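You operate a simulated robot arm through the tools that you are given. There is no shell and no other tool.

Carry out the task below with a simulated robot arm. There is one attempt and no reset: what you move stays moved.

Task
Glue the blue end's edge and clamp both web ends at the line.
Fine: clamp blue, then glue, then bring green up; put the glue pad back. Set down upright: glue pad. A coat counts when it lies all over at full strength: go over it till it gets no stronger.

It is judged by the outcome, as a careful person would: the job done as asked, and still so three seconds after it is handed in. It fails if anything else is knocked over, pushed out of place, dropped, spilled or broken.

Robot
A 6-joint arm with a two-finger gripper, fixed in place. Base frame: the origin is on the floor under the middle of its stand, x ahead of it, y to its left, z up; the work surface is at about z = 86. Readings come in cm, rad, newtons and seconds.
It reaches about 163.7 cm from its shoulder. Its first joint turns from -2.897 to 2.897 rad. Payload 3.43 kg.
The TCP is the grasp point between the finger pads, 2 cm short of the fingertips. In the tool frame z runs along the fingers and y along their closing line. The gripper opens to 19 cm; its body begins 24.8 cm behind the TCP.
Orientation is that of the tool frame in the base frame, as a unit quaternion [x, y, z, w]. With the fingers straight down and closing along the base's y, the tool's x points along the base's -x, its y along +y and its z along -z.

Tools
- The arm moves only by the tool apply_moves. Its argument "targets" is a list of rows, each a list of 3 entries, a list of its own where there are three numbers: the shift along the tool's x, y, z in cm, then the turn, a rotation vector about the tool's x, y, z in rad, then the gripper command, from -1 (shut) to 1 (fully open), values between in proportion. In form: [[[dx, dy, dz], [ax, ay, az], gripper], ...]. A call has 1 to 20 rows; each row shifts and turns the commanded pose from where the row before left it, along the tool's axes as they then stand. Each row takes 0.2 s and may step no farther than 5 cm and 0.15 rad from the row before; otherwise, or with a gripper value out of range, the whole call is refused. A pose out of reach is approached as far as the arm can. The call stops where the force on the tool passes 70 N (or 10 N more than at its start, if that is more) or the arm is blocked; 0.2 s more then pass. The fingers move at their own pace (about 4.5 cm/s each) and stop on an object; they squeeze with about 44 N. The grip force told is the motor's: it shows also when the fingers shut on nothing. Time passes only in rows, and 0.2 s behind the last, so rows that do not move let the fingers close. The reply holds the time, the measured pose of the TCP, the force on the tool along the base axes, the opening and the grip force, in the units named above and with some noise, with the torque about the TCP (base axes, N m) and any sound that the robot's microphone picked up.
- Cameras (640 x 400 px; columns grow to the right, rows downward): "scene" is fixed at [5.3, -64.93, 163.55]; the picture's right is [0.64, -0.77, 0.00], its down [-0.34, -0.28, -0.90] and it looks along [0.69, 0.57, -0.44] (base axes); focal length 324 px, centre (320, 200). "wrist" rides on the gripper at [7, -0.8, -28.8] in the tool frame; the picture's right is [0.12, 0.99, 0.00], its down [-0.96, 0.12, -0.25] and it looks along [-0.25, 0.03, 0.97] (tool axes); focal length 261 px, centre (320, 200). There is no depth. A picture from a camera that has moved, and an enlarged one, comes with that camera's place and axes in the base frame and with its lens.
- camera(camera): a new picture of that camera. No time passes.
- move_column(by): slides the trunk up (or, below 0, down) by that many cm; the arm rides with it, the base frame stays. It gives what a move gives, with no picture.
- enlarge(camera, box): a new picture of the part [left, top, right, bottom] of that camera's present view, enlarged. No time passes.
- finish_job(): hands the job in; it is judged then, once.

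Nothing tells you positions but the pictures and the camera data. Unless the task says otherwise, let go and move clear before handing in.

The tools are called as name(argument=value, ...) on one line, values as JSON. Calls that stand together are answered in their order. apply_moves: Moves the arm, as the interface text tells. Its arguments: {"type":"object","properties":{"targets":{"type":"array"}},"required":["targets"]} The other tools are called the same way: move_column (by) moves the trunk up or down; camera (camera) takes a picture; enlarge (camera, box) takes an enlarged picture of a part of a camera's view; finish_job () hands the job in.

At the start:

```text
time: 0.0
ee_pos: [58.68, 5.07, 133.49]
orientation: [0.0, 1.0, 0.0, 0.0]
force: [-0.5, -0.1, -0.5]
wrist_torque: [0.01, 0.01, 0.02]
width: 18.97
grasp_force: 0.0
trunk travel left (down, up): [-17.5, 6.5]
```

scene: 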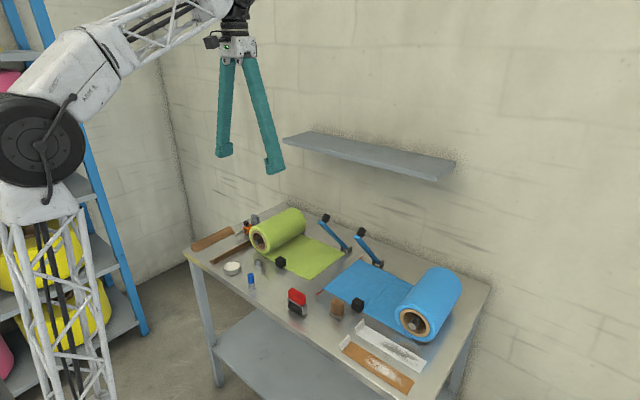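
wrist: 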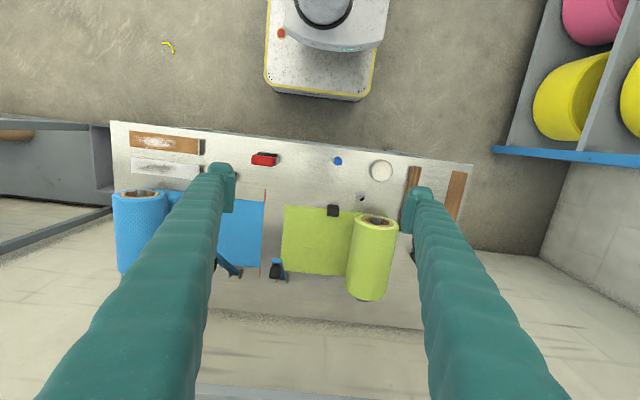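

I see a bench with a green web roll on the left and a blue web roll on the right, two blue lever clamps, a few small items (red/black block, brown block, blue cap, white ring) and two trays. I'll look closer before moving.

enlarge(camera="scene", box=[180, 200, 340, 300])

enlarge(camera="scene", box=[270, 200, 430, 300])

enlarge(camera="scene", box=[270, 260, 490, 400])

enlarge(camera="wrist", box=[100, 110, 300, 235])

enlarge(camera="wrist", box=[200, 130, 480, 305])

```text
4.00 times, centred on (260, 250) of scene
camera zoom: at [5.3, -64.93, 163.55], right [0.64, -0.77, 0.0], down [-0.34, -0.28, -0.9], along [0.69, 0.57, -0.44], focal length 1297 px, centre (560, 0)
```

zoom: 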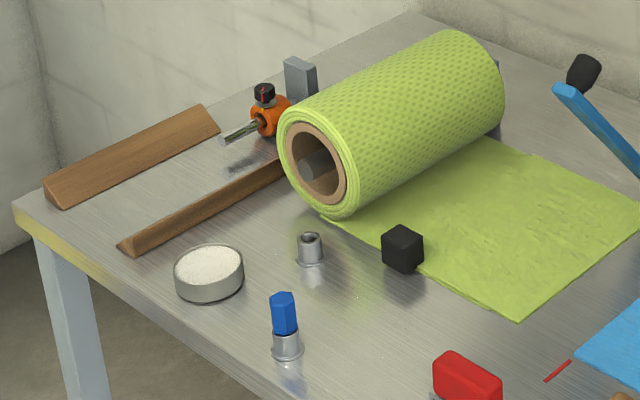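

```text
4.00 times, centred on (350, 250) of scene
camera zoom: at [5.3, -64.93, 163.55], right [0.64, -0.77, 0.0], down [-0.34, -0.28, -0.9], along [0.69, 0.57, -0.44], focal length 1297 px, centre (200, 0)
```

zoom: 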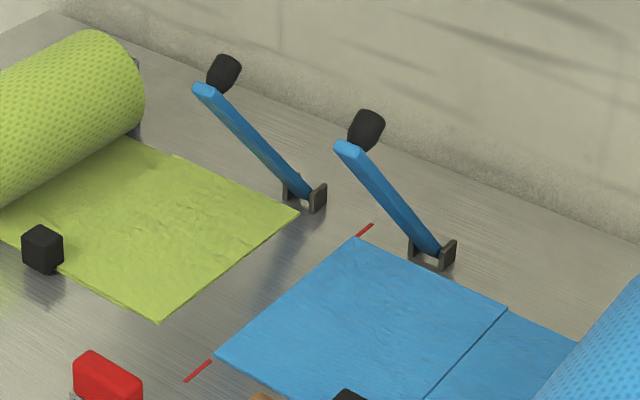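

```text
2.86 times, centred on (380, 330) of scene
camera zoom: at [5.3, -64.93, 163.55], right [0.64, -0.77, 0.0], down [-0.34, -0.28, -0.9], along [0.69, 0.57, -0.44], focal length 927 px, centre (149, -171)
```

zoom: 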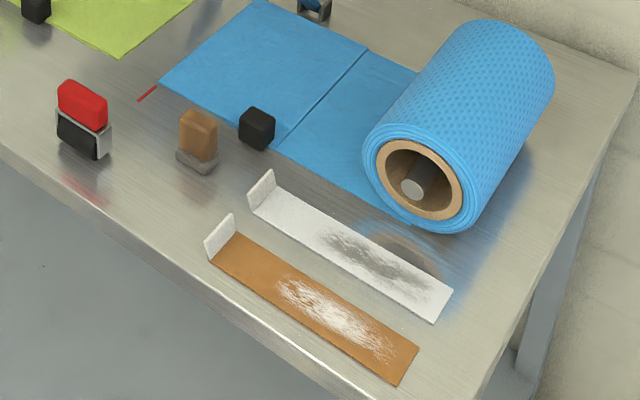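

```text
3.20 times, centred on (200, 172) of wrist
camera zoom: at [51.74, 4.22, 162.31], right [-0.12, 0.99, 0.0], down [0.96, 0.12, 0.25], along [0.25, 0.03, -0.97], focal length 834 px, centre (704, 288)
```

zoom: 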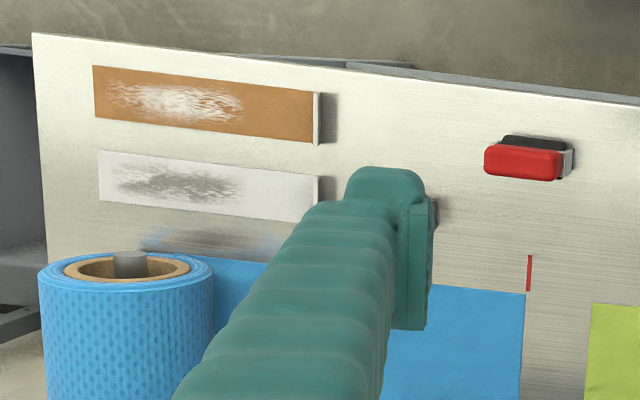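

```text
2.29 times, centred on (340, 218) of wrist
camera zoom: at [51.74, 4.22, 162.31], right [-0.12, 0.99, 0.0], down [0.96, 0.12, 0.25], along [0.25, 0.03, -0.97], focal length 596 px, centre (274, 160)
```

zoom: 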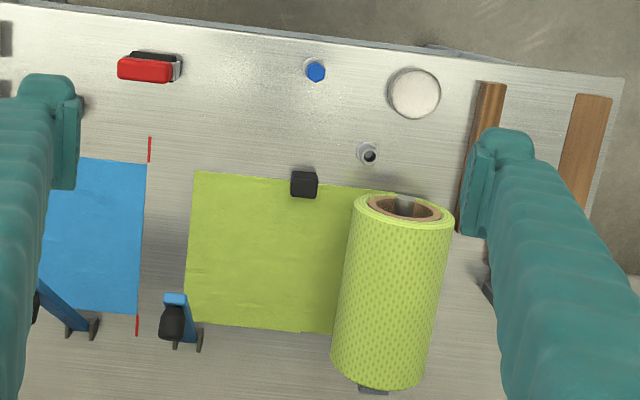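

The line (two red marks) runs along x at about y = -9.7. Blue already ends there, and green stops about 6 cm short. Both clamp levers are hinged at the far side and raised, and a brown block and a red/black block sit on the near side. I'll move the wrist camera over them to tell which is the glue pad.

apply_moves(targets=[[[0, -5, 0], [0, 0, 0], 1], [[0, -5, 0], [0, 0, 0], 1], [[0, -5, 0], [0, 0, 0], 1], [[0, -4, 3], [0, 0, 0], 1], [[0, 0, 5], [0, 0, 0], 1], [[0, 0, 5], [0, 0, 0], 1]])

camera(camera="wrist")

camera(camera="scene")

```text
time: 1.4
ee_pos: [58.79, -14.1, 120.59]
orientation: [0.001, 1.0, -0.001, 0.001]
force: [-0.7, -0.1, 0.0]
wrist_torque: [0.01, -0.06, 0.02]
width: 19.0
grasp_force: 0.0
trunk travel left (down, up): [-17.5, 6.5]
```

```text
taken
camera wrist: at [51.82, -14.86, 149.27], right [-0.12, 0.99, 0.0], down [0.96, 0.12, 0.25], along [0.25, 0.03, -0.97], focal length 261 px, centre (320, 200)
```

wrist: 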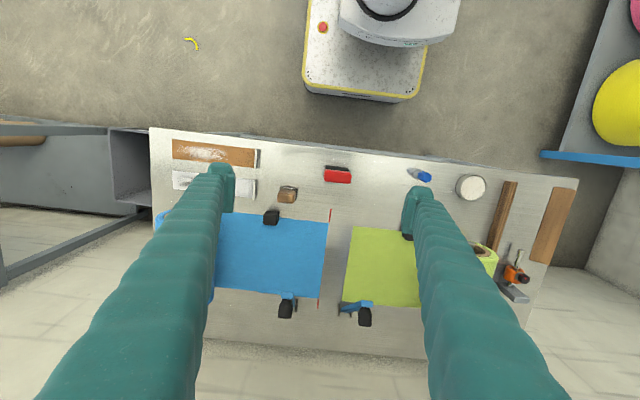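

```text
taken
```

scene: 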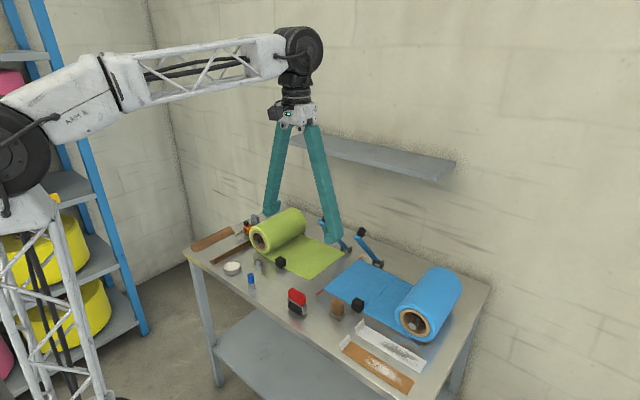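

enlarge(camera="wrist", box=[230, 140, 390, 240])

enlarge(camera="wrist", box=[200, 200, 440, 350])

enlarge(camera="scene", box=[280, 270, 376, 330])

enlarge(camera="scene", box=[300, 210, 396, 270])

```text
4.00 times, centred on (310, 190) of wrist
camera zoom: at [51.82, -14.86, 149.27], right [-0.12, 0.99, 0.0], down [0.96, 0.12, 0.25], along [0.25, 0.03, -0.97], focal length 1043 px, centre (360, 240)
```

zoom: 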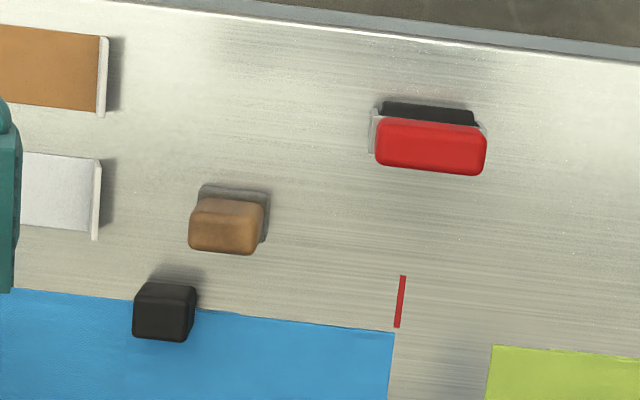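

```text
2.67 times, centred on (320, 275) of wrist
camera zoom: at [51.82, -14.86, 149.27], right [-0.12, 0.99, 0.0], down [0.96, 0.12, 0.25], along [0.25, 0.03, -0.97], focal length 695 px, centre (320, 0)
```

zoom: 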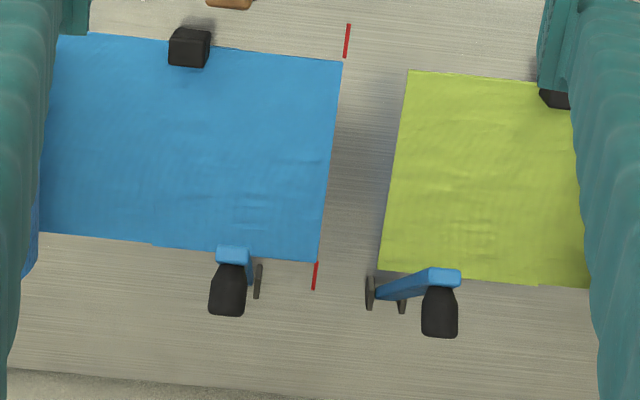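

```text
6.67 times, centred on (328, 300) of scene
camera zoom: at [5.3, -64.93, 163.55], right [0.64, -0.77, 0.0], down [-0.34, -0.28, -0.9], along [0.69, 0.57, -0.44], focal length 2162 px, centre (267, -467)
```

zoom: 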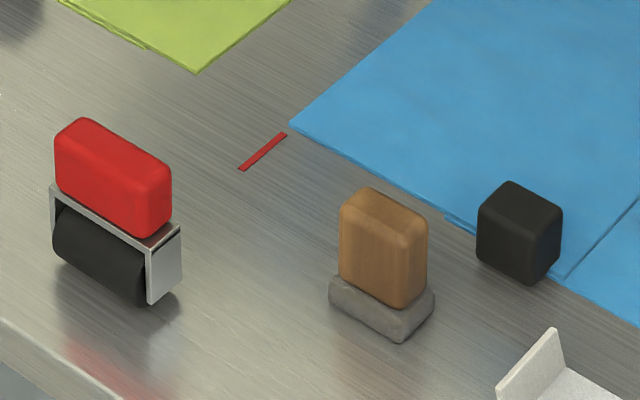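

```text
6.67 times, centred on (348, 240) of scene
camera zoom: at [5.3, -64.93, 163.55], right [0.64, -0.77, 0.0], down [-0.34, -0.28, -0.9], along [0.69, 0.57, -0.44], focal length 2162 px, centre (133, -67)
```

zoom: 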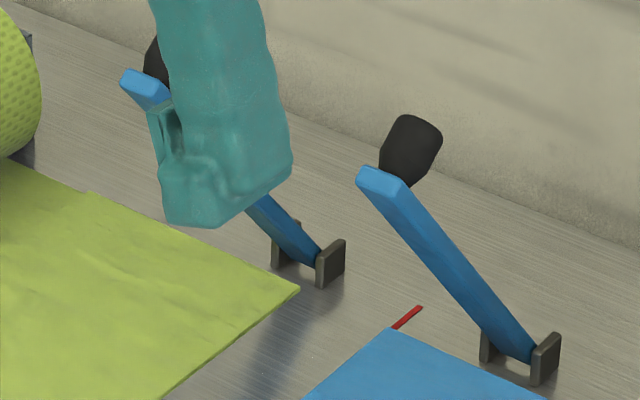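

The brown block is a wooden handle on a grey felt foot, so it's the glue pad. The red one is a rubber roller. The blue lever's knob is near (84, -17.3, 107), so I'll move above it with the gripper partly closed and check alignment.

apply_moves(targets=[[[-5, -1, 0], [0, 0, 0], 0.5], [[-5, -1, 0], [0, 0, 0], 0.0], [[-5, -1.2, 0], [0, 0, 0], -0.3], [[-5, 0, 0], [0, 0, 0], -0.3], [[-5, 0, 0], [0, 0, 0], -0.3], [[0, 0, 0], [0, 0, 0], -0.3], [[0, 0, 0], [0, 0, 0], -0.3]])

camera(camera="wrist")

camera(camera="scene")

```text
refused: row 1 steps farther than a row can; nothing moved
```

```text
taken
camera wrist: at [51.82, -14.86, 149.27], right [-0.12, 0.99, 0.0], down [0.96, 0.12, 0.25], along [0.25, 0.03, -0.97], focal length 261 px, centre (320, 200)
```

wrist: 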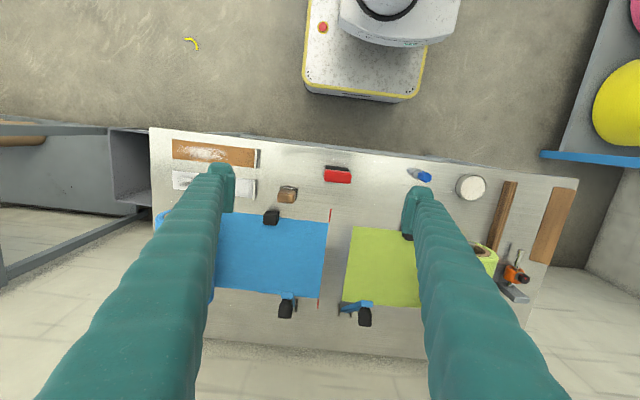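

```text
taken
```

scene: 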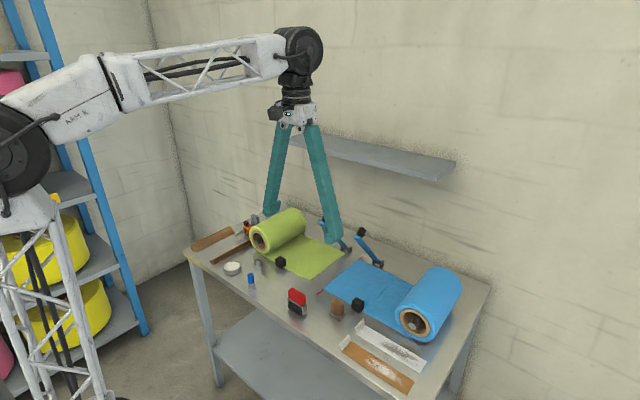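

The call was refused because a diagonal row went just over 5 cm, and nothing moved. I'll repeat it with smaller steps.

apply_moves(targets=[[[-4.5, -1, 0], [0, 0, 0], 0.5], [[-4.5, -1, 0], [0, 0, 0], 0.0], [[-4.5, -1.2, 0], [0, 0, 0], -0.3], [[-4.5, 0, 0], [0, 0, 0], -0.3], [[-4.5, 0, 0], [0, 0, 0], -0.3], [[-2.5, 0, 0], [0, 0, 0], -0.3], [[0, 0, 0], [0, 0, 0], -0.3]])

camera(camera="wrist")

camera(camera="scene")

```text
time: 3.0
ee_pos: [83.63, -17.2, 120.56]
orientation: [-0.001, 1.0, 0.0, 0.0]
force: [-0.1, -0.4, -0.4]
wrist_torque: [0.0, 0.08, 0.01]
width: 6.65
grasp_force: 0.1
trunk travel left (down, up): [-17.5, 6.5]
```

```text
taken
camera wrist: at [76.77, -18.05, 149.29], right [-0.12, 0.99, 0.0], down [0.96, 0.12, 0.25], along [0.25, 0.03, -0.97], focal length 261 px, centre (320, 200)
```

wrist: 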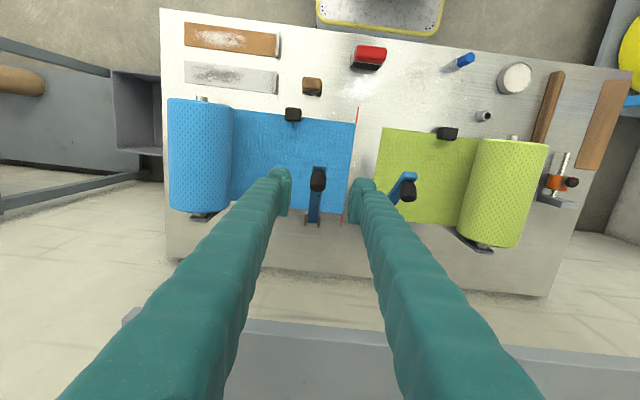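

```text
taken
```

scene: 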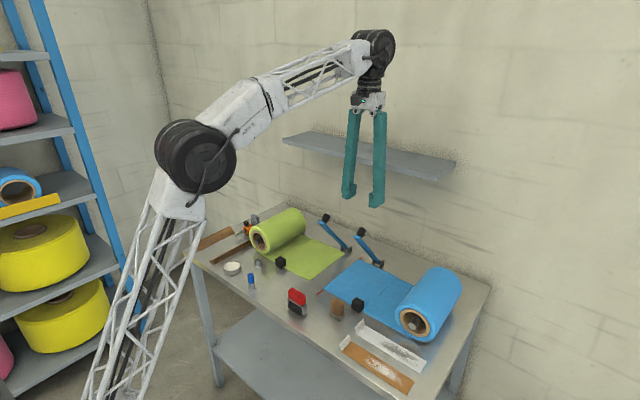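

enlarge(camera="wrist", box=[260, 90, 436, 200])

enlarge(camera="wrist", box=[260, 150, 420, 250])

enlarge(camera="scene", box=[310, 180, 406, 280])

```text
3.64 times, centred on (348, 145) of wrist
camera zoom: at [76.77, -18.05, 149.29], right [-0.12, 0.99, 0.0], down [0.96, 0.12, 0.25], along [0.25, 0.03, -0.97], focal length 948 px, centre (218, 400)
```

zoom: 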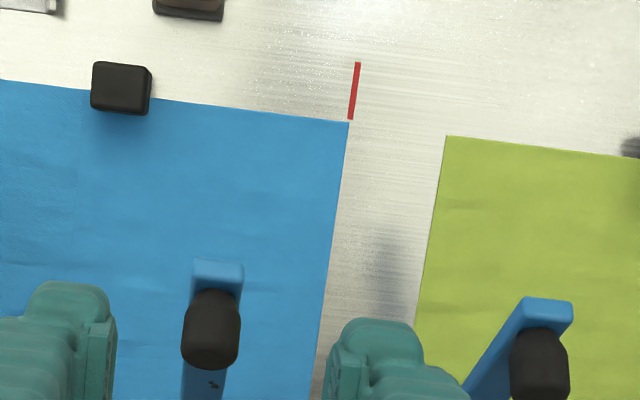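

```text
4.00 times, centred on (340, 200) of wrist
camera zoom: at [76.77, -18.05, 149.29], right [-0.12, 0.99, 0.0], down [0.96, 0.12, 0.25], along [0.25, 0.03, -0.97], focal length 1043 px, centre (240, 200)
```

zoom: 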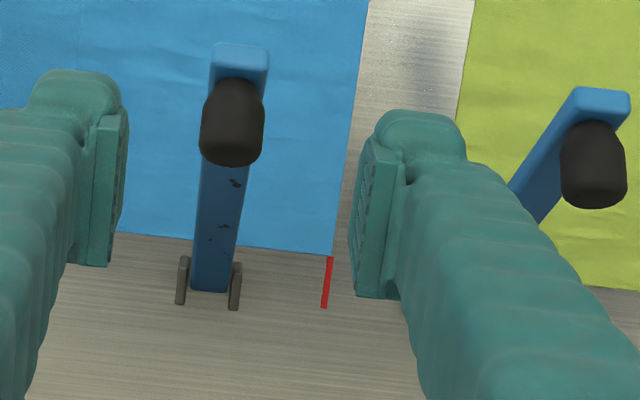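

```text
4.00 times, centred on (358, 230) of scene
camera zoom: at [5.3, -64.93, 163.55], right [0.64, -0.77, 0.0], down [-0.34, -0.28, -0.9], along [0.69, 0.57, -0.44], focal length 1297 px, centre (168, 80)
```

zoom: 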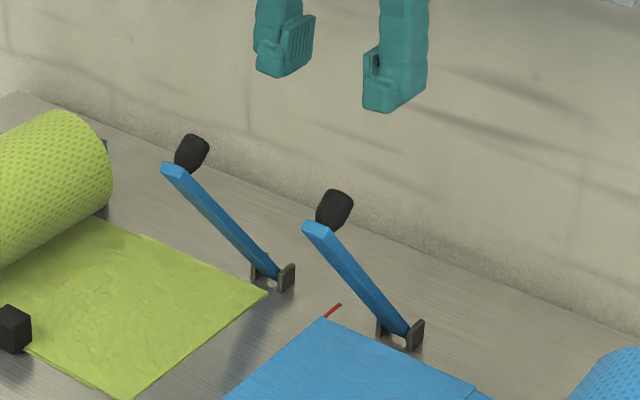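

The blue lever lies in the plane y ≈ -17.4, its pivot is near (98, 88), and the knob centre is near (83.8, 107.4). I'll lower the fingers around the knob and grip it. The pads close along y, so the knob can turn between them while I swing the lever down.

apply_moves(targets=[[[-0.2, -0.2, 4.5], [0, 0, 0], -0.3], [[0, 0, 4.5], [0, 0, 0], -0.3], [[0, 0, 4.1], [0, 0, 0], -0.3], [[0, 0, 0], [0, 0, 0], -0.5]])

enlarge(camera="wrist", box=[240, 120, 400, 220])

enlarge(camera="scene", box=[310, 180, 406, 280])

```text
time: 4.0
ee_pos: [84.0, -17.61, 107.36]
orientation: [0.0, 1.0, 0.0, 0.0]
force: [-0.3, 0.2, -0.2]
wrist_torque: [0.04, -0.02, -0.02]
width: 4.77
grasp_force: 0.0
trunk travel left (down, up): [-17.5, 6.5]
```

```text
4.00 times, centred on (320, 170) of wrist
camera zoom: at [76.98, -18.28, 136.14], right [-0.12, 0.99, 0.0], down [0.96, 0.12, 0.25], along [0.25, 0.03, -0.97], focal length 1043 px, centre (320, 320)
```

zoom: 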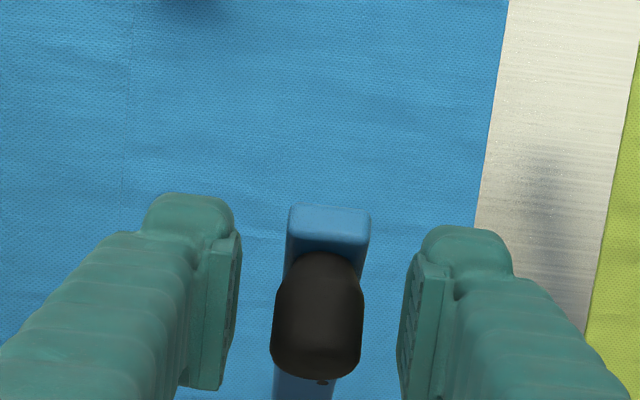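

```text
4.00 times, centred on (358, 230) of scene
camera zoom: at [5.3, -64.93, 163.55], right [0.64, -0.77, 0.0], down [-0.34, -0.28, -0.9], along [0.69, 0.57, -0.44], focal length 1297 px, centre (168, 80)
```

zoom: 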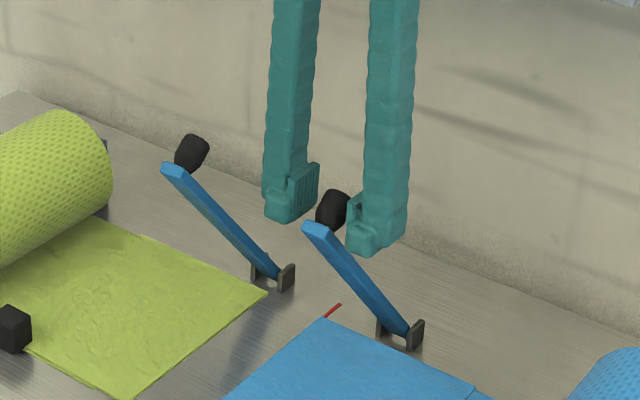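

The knob is centred between the pads, so I'll close on it.

apply_moves(targets=[[[0, 0.1, 0], [0, 0, 0], -0.7], [[0, 0, 0], [0, 0, 0], -1], [[0, 0, 0], [0, 0, 0], -1], [[0, 0, 0], [0, 0, 0], -1]])

enlarge(camera="wrist", box=[240, 120, 400, 220])

```text
time: 5.0
ee_pos: [83.91, -17.44, 107.41]
orientation: [0.001, 1.0, 0.001, -0.001]
force: [1.7, -7.8, -1.8]
wrist_torque: [-0.05, -0.07, 0.06]
width: 2.45
grasp_force: 45.7
trunk travel left (down, up): [-17.5, 6.5]
```

```text
4.00 times, centred on (320, 170) of wrist
camera zoom: at [76.97, -18.28, 136.18], right [-0.12, 0.99, 0.0], down [0.96, 0.11, 0.25], along [0.25, 0.03, -0.97], focal length 1043 px, centre (320, 320)
```

zoom: 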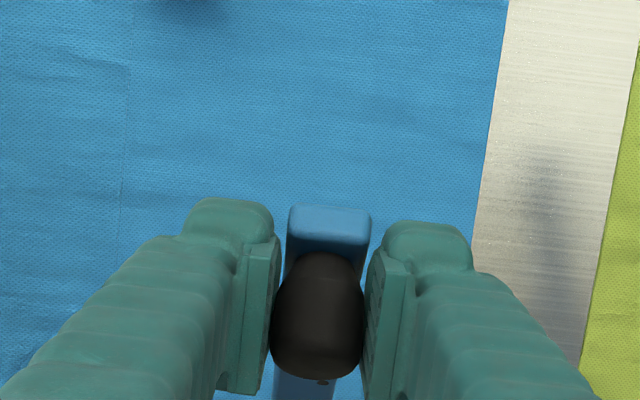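

The grip holds (2.45 cm, 45 N). I'll start down the arc in small steps and watch the forces.

apply_moves(targets=[[[0.5, -0.1, 0.4], [0, 0, 0], -1], [[0.63, 0, 0.49], [0, 0, 0], -1], [[0.8, 0, 0.7], [0, 0, 0], -1], [[0.75, 0, 0.73], [0, 0, 0], -1]])

enlarge(camera="scene", box=[310, 180, 406, 280])

```text
time: 6.0
ee_pos: [81.21, -17.58, 105.18]
orientation: [0.0, 1.0, 0.0, 0.001]
force: [5.5, -8.1, 3.0]
wrist_torque: [-0.11, -1.24, 0.07]
width: 2.45
grasp_force: 45.4
trunk travel left (down, up): [-17.5, 6.5]
```

```text
4.00 times, centred on (358, 230) of scene
camera zoom: at [5.3, -64.93, 163.55], right [0.64, -0.77, 0.0], down [-0.34, -0.28, -0.9], along [0.69, 0.57, -0.44], focal length 1297 px, centre (168, 80)
```

zoom: 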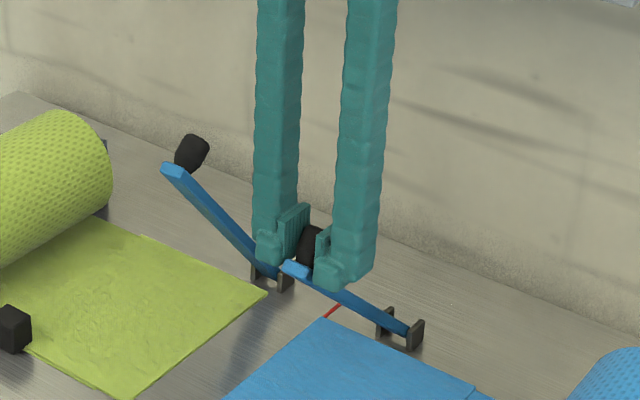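

The lever follows smoothly with low forces, so I'll continue down the arc.

apply_moves(targets=[[[0.73, 0, 0.75], [0, 0, 0], -1], [[0.7, 0, 0.8], [0, 0, 0], -1], [[0.66, 0, 0.82], [0, 0, 0], -1], [[0.62, 0, 0.86], [0, 0, 0], -1], [[0.59, 0, 0.88], [0, 0, 0], -1], [[0.55, 0, 0.9], [0, 0, 0], -1]])

enlarge(camera="scene", box=[310, 180, 406, 280])

```text
time: 7.4
ee_pos: [77.47, -17.49, 100.19]
orientation: [-0.001, 1.0, -0.001, -0.001]
force: [2.3, -12.9, 4.0]
wrist_torque: [-0.12, -1.12, 0.01]
width: 2.47
grasp_force: 44.5
trunk travel left (down, up): [-17.5, 6.5]
```

```text
4.00 times, centred on (358, 230) of scene
camera zoom: at [5.3, -64.93, 163.55], right [0.64, -0.77, 0.0], down [-0.34, -0.28, -0.9], along [0.69, 0.57, -0.44], focal length 1297 px, centre (168, 80)
```

zoom: 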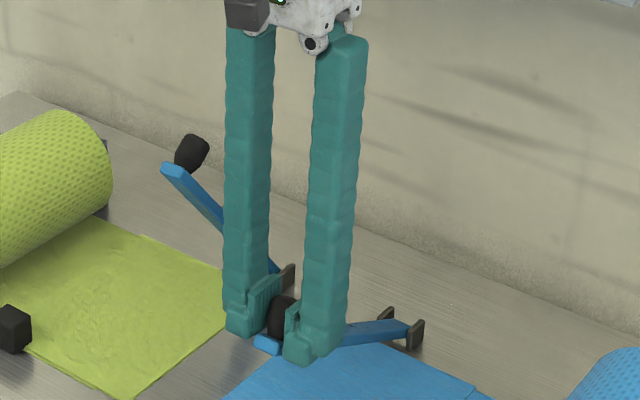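

It's about half way down with forces still low, so I'll keep going with a small sideways correction.

apply_moves(targets=[[[0.5, -0.15, 0.92], [0, 0, 0], -1], [[0.47, 0, 0.95], [0, 0, 0], -1], [[0.42, 0, 0.96], [0, 0, 0], -1], [[0.39, 0, 0.99], [0, 0, 0], -1], [[0.34, 0, 1.0], [0, 0, 0], -1], [[0.3, 0, 1.02], [0, 0, 0], -1]])

enlarge(camera="scene", box=[300, 210, 396, 310])

```text
time: 8.8
ee_pos: [74.97, -17.44, 94.16]
orientation: [0.0, 1.0, 0.001, 0.0]
force: [4.0, -4.5, 4.7]
wrist_torque: [-0.03, -1.15, 0.02]
width: 2.46
grasp_force: 45.1
trunk travel left (down, up): [-17.5, 6.5]
```

```text
4.00 times, centred on (348, 260) of scene
camera zoom: at [5.3, -64.93, 163.55], right [0.64, -0.77, 0.0], down [-0.34, -0.28, -0.9], along [0.69, 0.57, -0.44], focal length 1297 px, centre (208, -40)
```

zoom: 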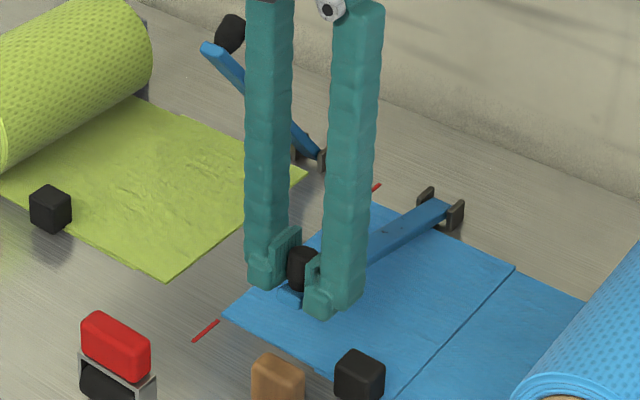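

The lever is nearly flat. I'll lower it the rest of the way in finer steps until it seats.

apply_moves(targets=[[[0.13, 0, 0.5], [0, 0, 0], -1], [[0.13, 0, 0.5], [0, 0, 0], -1], [[0.1, 0, 0.5], [0, 0, 0], -1], [[0.1, 0, 0.5], [0, 0, 0], -1]])

enlarge(camera="scene", box=[300, 210, 396, 310])

```text
time: 9.8
ee_pos: [74.52, -17.5, 92.31]
orientation: [0.0, 1.0, 0.0, 0.0]
force: [3.8, 1.0, 4.9]
wrist_torque: [0.02, -1.11, 0.02]
width: 2.46
grasp_force: 45.2
trunk travel left (down, up): [-17.5, 6.5]
```

```text
4.00 times, centred on (348, 260) of scene
camera zoom: at [5.3, -64.93, 163.55], right [0.64, -0.77, 0.0], down [-0.34, -0.28, -0.9], along [0.69, 0.57, -0.44], focal length 1297 px, centre (208, -40)
```

zoom: 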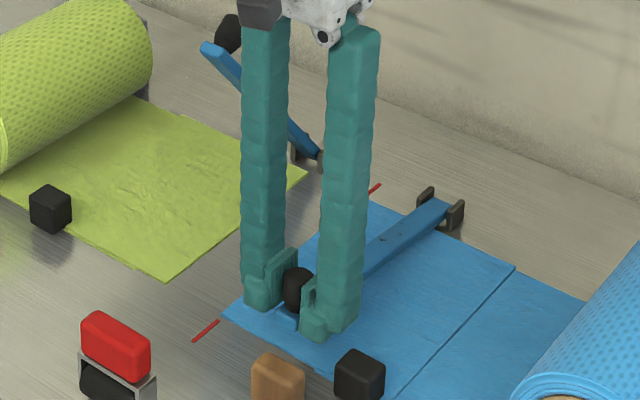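

No hard contact yet, so I'll go a little further down.

apply_moves(targets=[[[0.07, 0, 0.4], [0, 0, 0], -1], [[0.06, 0, 0.4], [0, 0, 0], -1], [[0.04, 0, 0.4], [0, 0, 0], -1]])

enlarge(camera="scene", box=[300, 210, 396, 310])

```text
time: 10.6
ee_pos: [74.31, -17.59, 91.16]
orientation: [0.0, 1.0, 0.0, 0.0]
force: [2.0, 6.4, 3.5]
wrist_torque: [0.06, -1.01, 0.0]
width: 2.47
grasp_force: 45.1
trunk travel left (down, up): [-17.5, 6.5]
```

```text
4.00 times, centred on (348, 260) of scene
camera zoom: at [5.3, -64.93, 163.55], right [0.64, -0.77, 0.0], down [-0.34, -0.28, -0.9], along [0.69, 0.57, -0.44], focal length 1297 px, centre (208, -40)
```

zoom: 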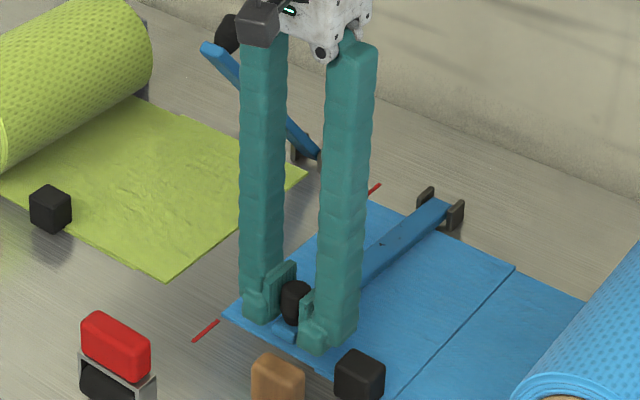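

apply_moves(targets=[[[0.03, 0.08, 0.3], [0, 0, 0], -1], [[0.02, 0, 0.3], [0, 0, 0], -1], [[0.02, 0, 0.3], [0, 0, 0], -1]])

enlarge(camera="scene", box=[300, 210, 396, 310])

enlarge(camera="wrist", box=[240, 100, 400, 250])

```text
time: 11.4
ee_pos: [74.24, -17.52, 90.21]
orientation: [0.0, 1.0, 0.0, 0.0]
force: [-0.3, 2.5, 5.0]
wrist_torque: [0.0, -1.09, -0.04]
width: 2.42
grasp_force: 45.3
trunk travel left (down, up): [-17.5, 6.5]
```

```text
4.00 times, centred on (348, 260) of scene
camera zoom: at [5.3, -64.93, 163.55], right [0.64, -0.77, 0.0], down [-0.34, -0.28, -0.9], along [0.69, 0.57, -0.44], focal length 1297 px, centre (208, -40)
```

zoom: 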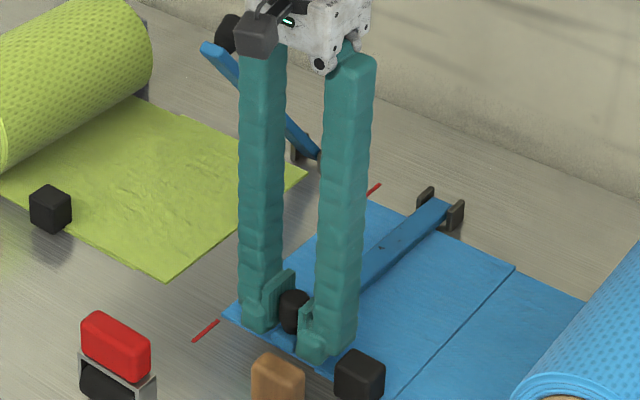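

```text
2.67 times, centred on (320, 175) of wrist
camera zoom: at [67.28, -18.29, 118.94], right [-0.12, 0.99, 0.0], down [0.96, 0.12, 0.25], along [0.25, 0.03, -0.97], focal length 695 px, centre (320, 267)
```

zoom: 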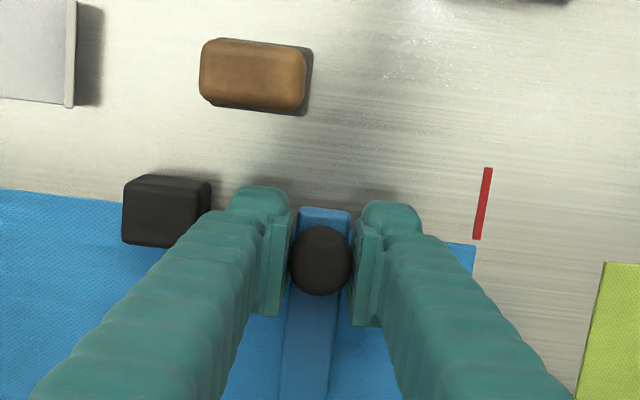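

apply_moves(targets=[[[0.01, 0, 0.25], [0, 0, 0], -1], [[0.0, 0, 0.25], [0, 0, 0], -1], [[0.0, 0, 0.0], [0, 0, 0], -1]])

enlarge(camera="scene", box=[320, 230, 400, 310])

```text
time: 12.2
ee_pos: [74.26, -17.38, 89.55]
orientation: [0.0, 1.0, 0.0, 0.0]
force: [-0.7, -1.1, 3.8]
wrist_torque: [-0.02, -0.68, 0.01]
width: 2.46
grasp_force: 45.0
trunk travel left (down, up): [-17.5, 6.5]
```

```text
5.00 times, centred on (360, 270) of scene
camera zoom: at [5.3, -64.93, 163.55], right [0.64, -0.77, 0.0], down [-0.34, -0.28, -0.9], along [0.69, 0.57, -0.44], focal length 1622 px, centre (120, -150)
```

zoom: 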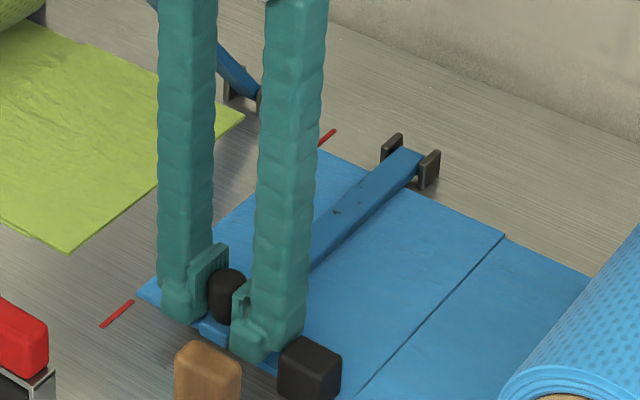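

apply_moves(targets=[[[0.0, -0.05, 0.2], [0, 0, 0], -1], [[0.0, 0, 0.2], [0, 0, 0], -1], [[0.0, 0, 0.0], [0, 0, 0], -1]])

enlarge(camera="scene", box=[320, 230, 400, 310])

```text
time: 13.0
ee_pos: [74.1, -17.5, 89.24]
orientation: [0.0, 1.0, 0.0, 0.0]
force: [-2.8, 1.1, 4.5]
wrist_torque: [-0.01, -0.78, -0.01]
width: 2.46
grasp_force: 45.2
trunk travel left (down, up): [-17.5, 6.5]
```

```text
5.00 times, centred on (360, 270) of scene
camera zoom: at [5.3, -64.93, 163.55], right [0.64, -0.77, 0.0], down [-0.34, -0.28, -0.9], along [0.69, 0.57, -0.44], focal length 1622 px, centre (120, -150)
```

zoom: 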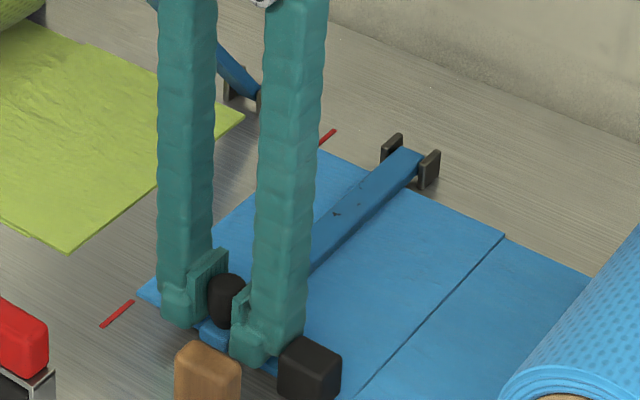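

The fingertips are now close to the web, so I'll release a little, lift off and look at the lever. Any final seating I'll do by pressing from above with closed fingers.

apply_moves(targets=[[[0, 0, 0], [0, 0, 0], -0.6], [[0, 0, 0], [0, 0, 0], -0.6], [[0, 0, -3], [0, 0, 0], -0.6], [[0, 0, -4], [0, 0, 0], -0.6], [[0, 0, -4], [0, 0, 0], -0.6]])

enlarge(camera="scene", box=[320, 230, 400, 310])

enlarge(camera="wrist", box=[220, 60, 420, 220])

```text
time: 14.2
ee_pos: [74.21, -17.55, 100.26]
orientation: [0.0, 1.0, 0.0, 0.0]
force: [0.8, 0.9, 0.6]
wrist_torque: [-0.01, 0.06, -0.02]
width: 3.81
grasp_force: 0.0
trunk travel left (down, up): [-17.5, 6.5]
```

```text
5.00 times, centred on (360, 270) of scene
camera zoom: at [5.3, -64.93, 163.55], right [0.64, -0.77, 0.0], down [-0.34, -0.28, -0.9], along [0.69, 0.57, -0.44], focal length 1622 px, centre (120, -150)
```

zoom: 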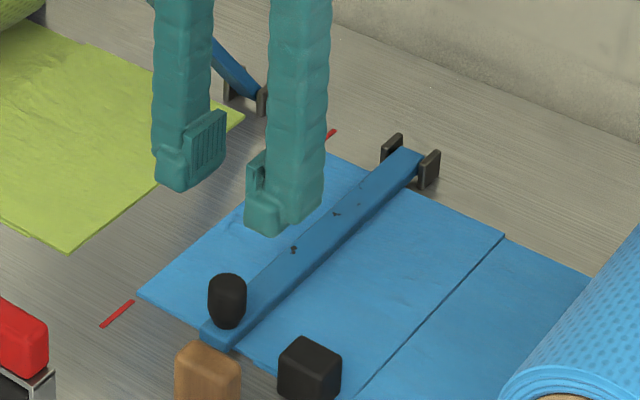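

```text
2.50 times, centred on (320, 140) of wrist
camera zoom: at [67.24, -18.34, 128.98], right [-0.12, 0.99, 0.0], down [0.96, 0.12, 0.25], along [0.25, 0.03, -0.97], focal length 652 px, centre (320, 350)
```

zoom: 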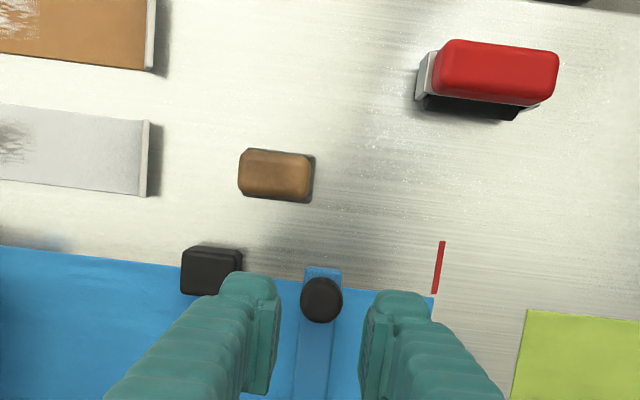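

The lever stays down on the web. I'll close the fingers above the knob and press down to seat it fully.

apply_moves(targets=[[[0, 0, 0], [0, 0, 0], -1], [[0, 0, 0], [0, 0, 0], -1], [[0, 0, 3], [0, 0, 0], -1], [[0, 0, 2.5], [0, 0, 0], -1], [[0, 0, 0.5], [0, 0, 0], -1], [[0, 0, 0.4], [0, 0, 0], -1]])

```text
time: 15.6
ee_pos: [74.11, -17.63, 93.69]
orientation: [0.0, 1.0, 0.0, 0.0]
force: [-0.4, -0.6, 0.5]
wrist_torque: [-0.01, -0.02, 0.02]
width: 0.01
grasp_force: 34.9
trunk travel left (down, up): [-17.5, 6.5]
```

apply_moves(targets=[[[0, 0, 0.3], [0, 0, 0], -1], [[0, 0, 0.3], [0, 0, 0], -1], [[0, 0, 0.3], [0, 0, 0], -1], [[0, 0, 0.3], [0, 0, 0], -1]])

enlarge(camera="scene", box=[320, 230, 400, 310])

```text
time: 16.6
ee_pos: [74.19, -17.51, 93.07]
orientation: [0.0, 1.0, -0.001, 0.002]
force: [-1.9, -0.7, 49.2]
wrist_torque: [0.02, 0.19, 0.04]
width: 0.58
grasp_force: 34.3
trunk travel left (down, up): [-17.5, 6.5]
```

```text
5.00 times, centred on (360, 270) of scene
camera zoom: at [5.3, -64.93, 163.55], right [0.64, -0.77, 0.0], down [-0.34, -0.28, -0.9], along [0.69, 0.57, -0.44], focal length 1622 px, centre (120, -150)
```

zoom: 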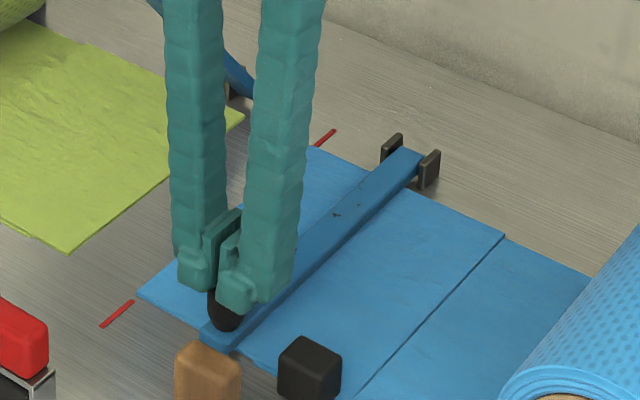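

The lever bottomed out firmly (49 N), so blue is clamped. Next is the glue pad: handle about 3.8 × 2.5 cm at (67.2, -20.8), top near z = 92. I'll lift, move over it and turn the gripper 90° to grip along x, which keeps the fingers clear of the lever while gluing.

apply_moves(targets=[[[0, 0, -4.5], [0, 0, 0], -1], [[0, 0, -4.5], [0, 0, 0], -1], [[0, 0, -4.5], [0, 0, 0], -0.5], [[4, -2, 0], [0, 0, 0], -0.3], [[3, -1.3, 0], [0, 0, 0], -0.3], [[0, 0, 0], [0, 0, -0.15], -0.3], [[0, 0, 0], [0, 0, -0.15], -0.3], [[0, 0, 0], [0, 0, -0.15], -0.3], [[0, 0, 0], [0, 0, -0.15], -0.3], [[0, 0, 0], [0, 0, -0.15], -0.3], [[0, 0, 0], [0, 0, -0.15], -0.3], [[0, 0, 0], [0, 0, -0.15], -0.3], [[0, 0, 0], [0, 0, -0.15], -0.3], [[0, 0, 0], [0, 0, -0.15], -0.3], [[0, 0, 0], [0, 0, -0.15], -0.3], [[0, 0, 0], [0, 0, -0.0708], -0.3], [[0, 0, 0], [0, 0, 0], -0.3]])

camera(camera="wrist")

camera(camera="scene")

```text
time: 20.2
ee_pos: [67.14, -20.85, 106.18]
orientation: [0.707, -0.707, -0.001, 0.0]
force: [-0.3, 0.6, 0.3]
wrist_torque: [0.01, -0.01, -0.03]
width: 6.65
grasp_force: 0.0
trunk travel left (down, up): [-17.5, 6.5]
```

```text
taken
camera wrist: at [68.19, -27.84, 134.93], right [-0.99, -0.12, 0.0], down [-0.12, 0.96, 0.25], along [-0.03, 0.25, -0.97], focal length 261 px, centre (320, 200)
```

wrist: 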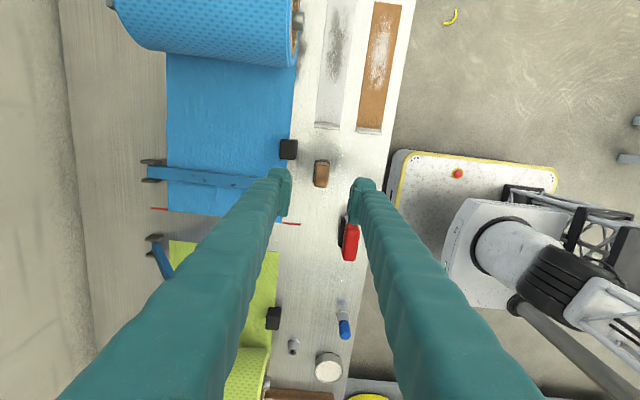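

```text
taken
```

scene: 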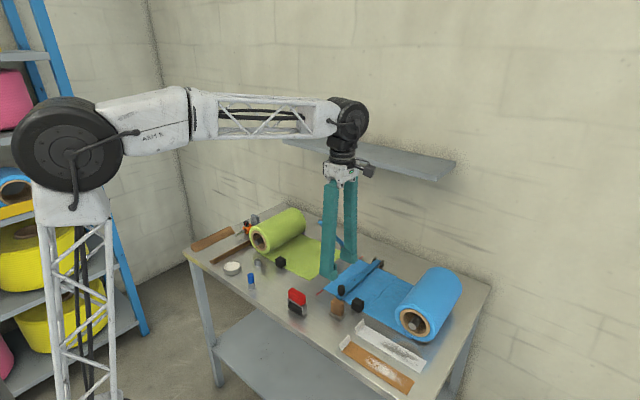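

enlarge(camera="wrist", box=[260, 120, 400, 240])

enlarge(camera="scene", box=[300, 250, 396, 330])

```text
3.33 times, centred on (330, 180) of wrist
camera zoom: at [68.19, -27.84, 134.93], right [-0.99, -0.12, 0.0], down [-0.12, 0.96, 0.25], along [-0.03, 0.25, -0.97], focal length 869 px, centre (287, 267)
```

zoom: 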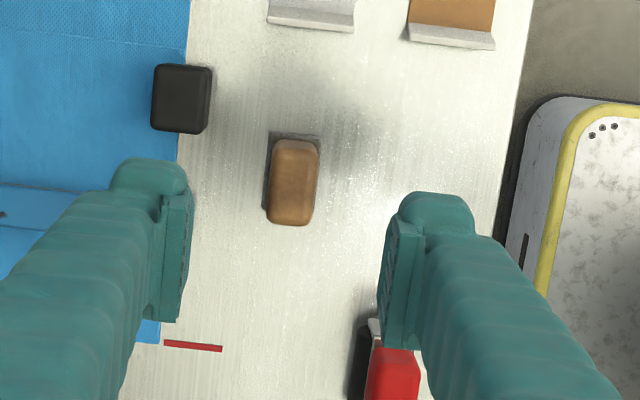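

```text
5.00 times, centred on (348, 290) of scene
camera zoom: at [5.3, -64.93, 163.55], right [0.64, -0.77, 0.0], down [-0.34, -0.28, -0.9], along [0.69, 0.57, -0.44], focal length 1622 px, centre (180, -250)
```

zoom: 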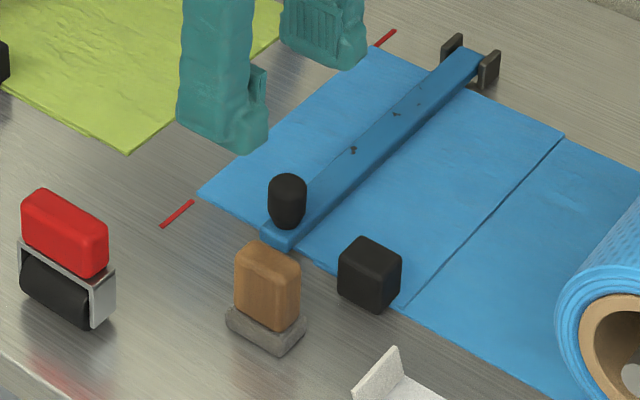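

The black cube and the lever tip leave little room for an x-grip here, because the fingers are about 4.5 cm wide. A y-grip is roomy at pick-up and still clears the lever while gluing, so I'll turn back to the original orientation.

apply_moves(targets=[[[0, 0, 0], [0, 0, 0.15], -0.3], [[0, 0, 0], [0, 0, 0.15], -0.3], [[0, 0, 0], [0, 0, 0.15], -0.3], [[0, 0, 0], [0, 0, 0.15], -0.3], [[0, 0, 0], [0, 0, 0.15], -0.3], [[0, 0, 0], [0, 0, 0.15], -0.3], [[0, 0, 0], [0, 0, 0.15], -0.3], [[0, 0, 0], [0, 0, 0.15], -0.3], [[0, 0, 0], [0, 0, 0.15], -0.3], [[0, 0, 0], [0, 0, 0.15], -0.3], [[0, 0, 0], [0, 0, 0.0708], -0.3], [[0, 0, 0], [0, 0, 0], -0.3]])

enlarge(camera="wrist", box=[240, 120, 400, 220])

```text
time: 22.8
ee_pos: [67.18, -20.84, 106.14]
orientation: [0.0, 1.0, 0.0, 0.001]
force: [-0.5, -0.7, 0.5]
wrist_torque: [-0.01, -0.02, -0.02]
width: 6.64
grasp_force: 0.0
trunk travel left (down, up): [-17.5, 6.5]
```

```text
4.00 times, centred on (320, 170) of wrist
camera zoom: at [60.28, -21.62, 134.93], right [-0.12, 0.99, 0.0], down [0.96, 0.11, 0.25], along [0.25, 0.03, -0.97], focal length 1043 px, centre (320, 320)
```

zoom: 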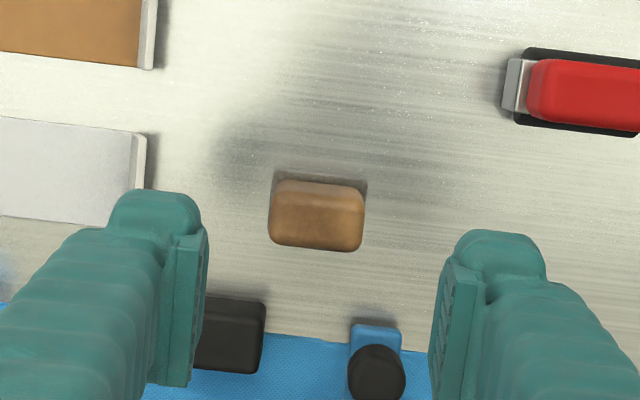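

The pad is at about (66.9, -21.0) and sits between the fingers. I'll descend part way and recheck.

apply_moves(targets=[[[0.25, -0.15, 4.5], [0, 0, 0], -0.3], [[0, 0, 4.5], [0, 0, 0], -0.3], [[0, 0, 3.0], [0, 0, 0], -0.3], [[0, 0, 0], [0, 0, 0], -0.3]])

enlarge(camera="wrist", box=[220, 110, 420, 235])

enlarge(camera="scene", box=[290, 230, 396, 330])

```text
time: 23.8
ee_pos: [67.0, -20.94, 94.12]
orientation: [0.0, 1.0, 0.0, 0.001]
force: [-0.3, -0.3, -0.3]
wrist_torque: [0.04, 0.01, -0.01]
width: 6.65
grasp_force: 0.1
trunk travel left (down, up): [-17.5, 6.5]
```

```text
3.20 times, centred on (320, 172) of wrist
camera zoom: at [60.13, -21.76, 122.79], right [-0.12, 0.99, 0.0], down [0.96, 0.12, 0.25], along [0.25, 0.03, -0.97], focal length 834 px, centre (320, 288)
```

zoom: 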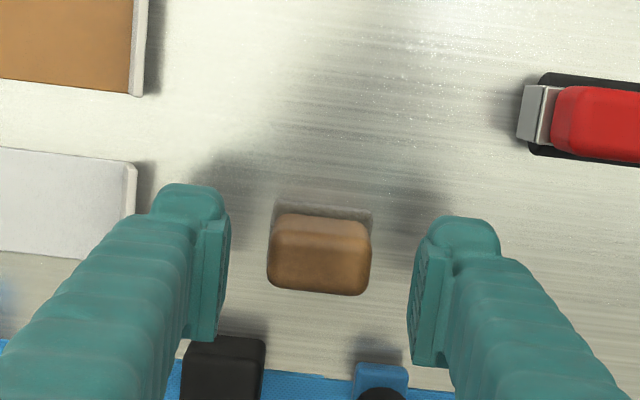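

```text
4.00 times, centred on (343, 280) of scene
camera zoom: at [5.3, -64.93, 163.55], right [0.64, -0.77, 0.0], down [-0.34, -0.28, -0.9], along [0.69, 0.57, -0.44], focal length 1297 px, centre (228, -120)
```

zoom: 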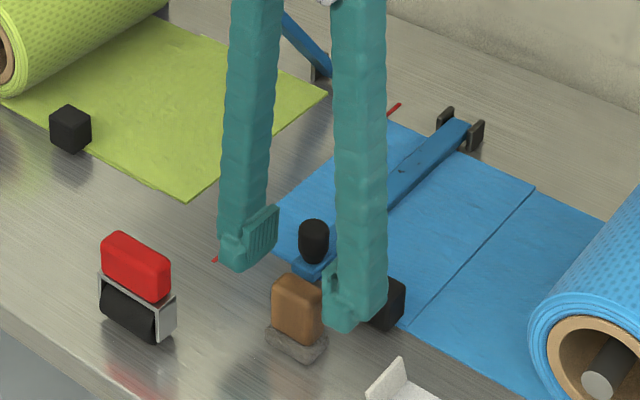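

apply_moves(targets=[[[0.2, 0, 2], [0, 0, 0], -0.3], [[0, 0, 1.5], [0, 0, 0], -0.3], [[0, 0, 0], [0, 0, 0], -0.4], [[0, 0, 0], [0, 0, 0], -0.5]])

enlarge(camera="wrist", box=[220, 110, 420, 235])

enlarge(camera="scene", box=[300, 270, 380, 330])

```text
time: 24.8
ee_pos: [66.82, -21.07, 90.51]
orientation: [0.001, 1.0, 0.0, 0.0]
force: [0.6, 1.2, -0.1]
wrist_torque: [-0.02, 0.0, 0.01]
width: 4.75
grasp_force: 0.1
trunk travel left (down, up): [-17.5, 6.5]
```

```text
3.20 times, centred on (320, 172) of wrist
camera zoom: at [59.87, -21.78, 119.35], right [-0.12, 0.99, 0.0], down [0.96, 0.12, 0.25], along [0.25, 0.03, -0.97], focal length 834 px, centre (320, 288)
```

zoom: 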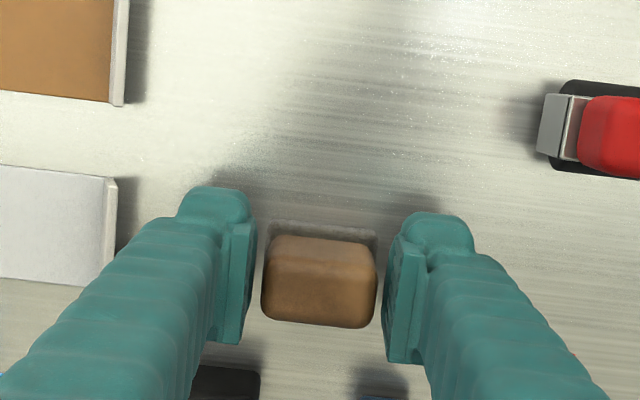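

```text
6.67 times, centred on (340, 300) of scene
camera zoom: at [5.3, -64.93, 163.55], right [0.64, -0.77, 0.0], down [-0.34, -0.28, -0.9], along [0.69, 0.57, -0.44], focal length 2162 px, centre (187, -467)
```

zoom: 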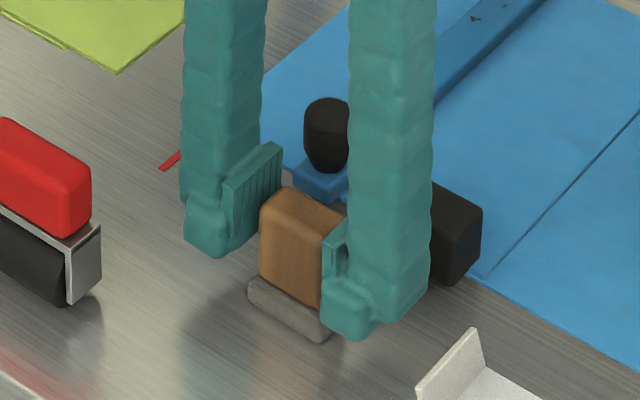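

The handle sits squarely between the pads with the fingertips just above the grey foot, so I'll close.

apply_moves(targets=[[[0, 0, 0], [0, 0, 0], -0.6], [[0, 0, 0], [0, 0, 0], -1], [[0, 0, 0], [0, 0, 0], -1], [[0, 0, 0], [0, 0, 0], -1]])

enlarge(camera="wrist", box=[220, 110, 420, 235])

```text
time: 25.8
ee_pos: [66.89, -20.88, 90.57]
orientation: [0.001, 1.0, 0.0, 0.001]
force: [0.2, 0.5, 0.0]
wrist_torque: [0.02, -0.02, -0.03]
width: 3.85
grasp_force: 44.0
trunk travel left (down, up): [-17.5, 6.5]
```

```text
3.20 times, centred on (320, 172) of wrist
camera zoom: at [59.87, -21.78, 119.36], right [-0.12, 0.99, 0.0], down [0.96, 0.12, 0.25], along [0.25, 0.03, -0.97], focal length 834 px, centre (320, 288)
```

zoom: 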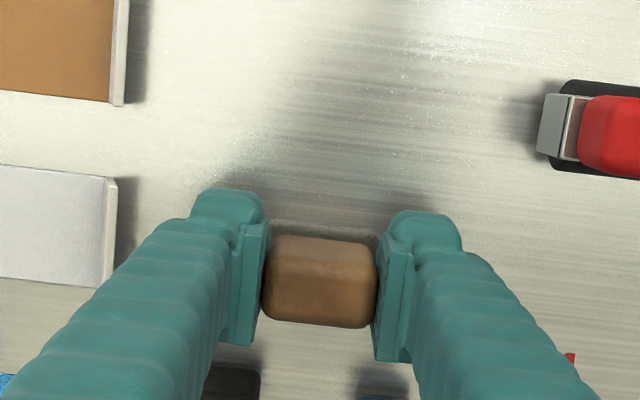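

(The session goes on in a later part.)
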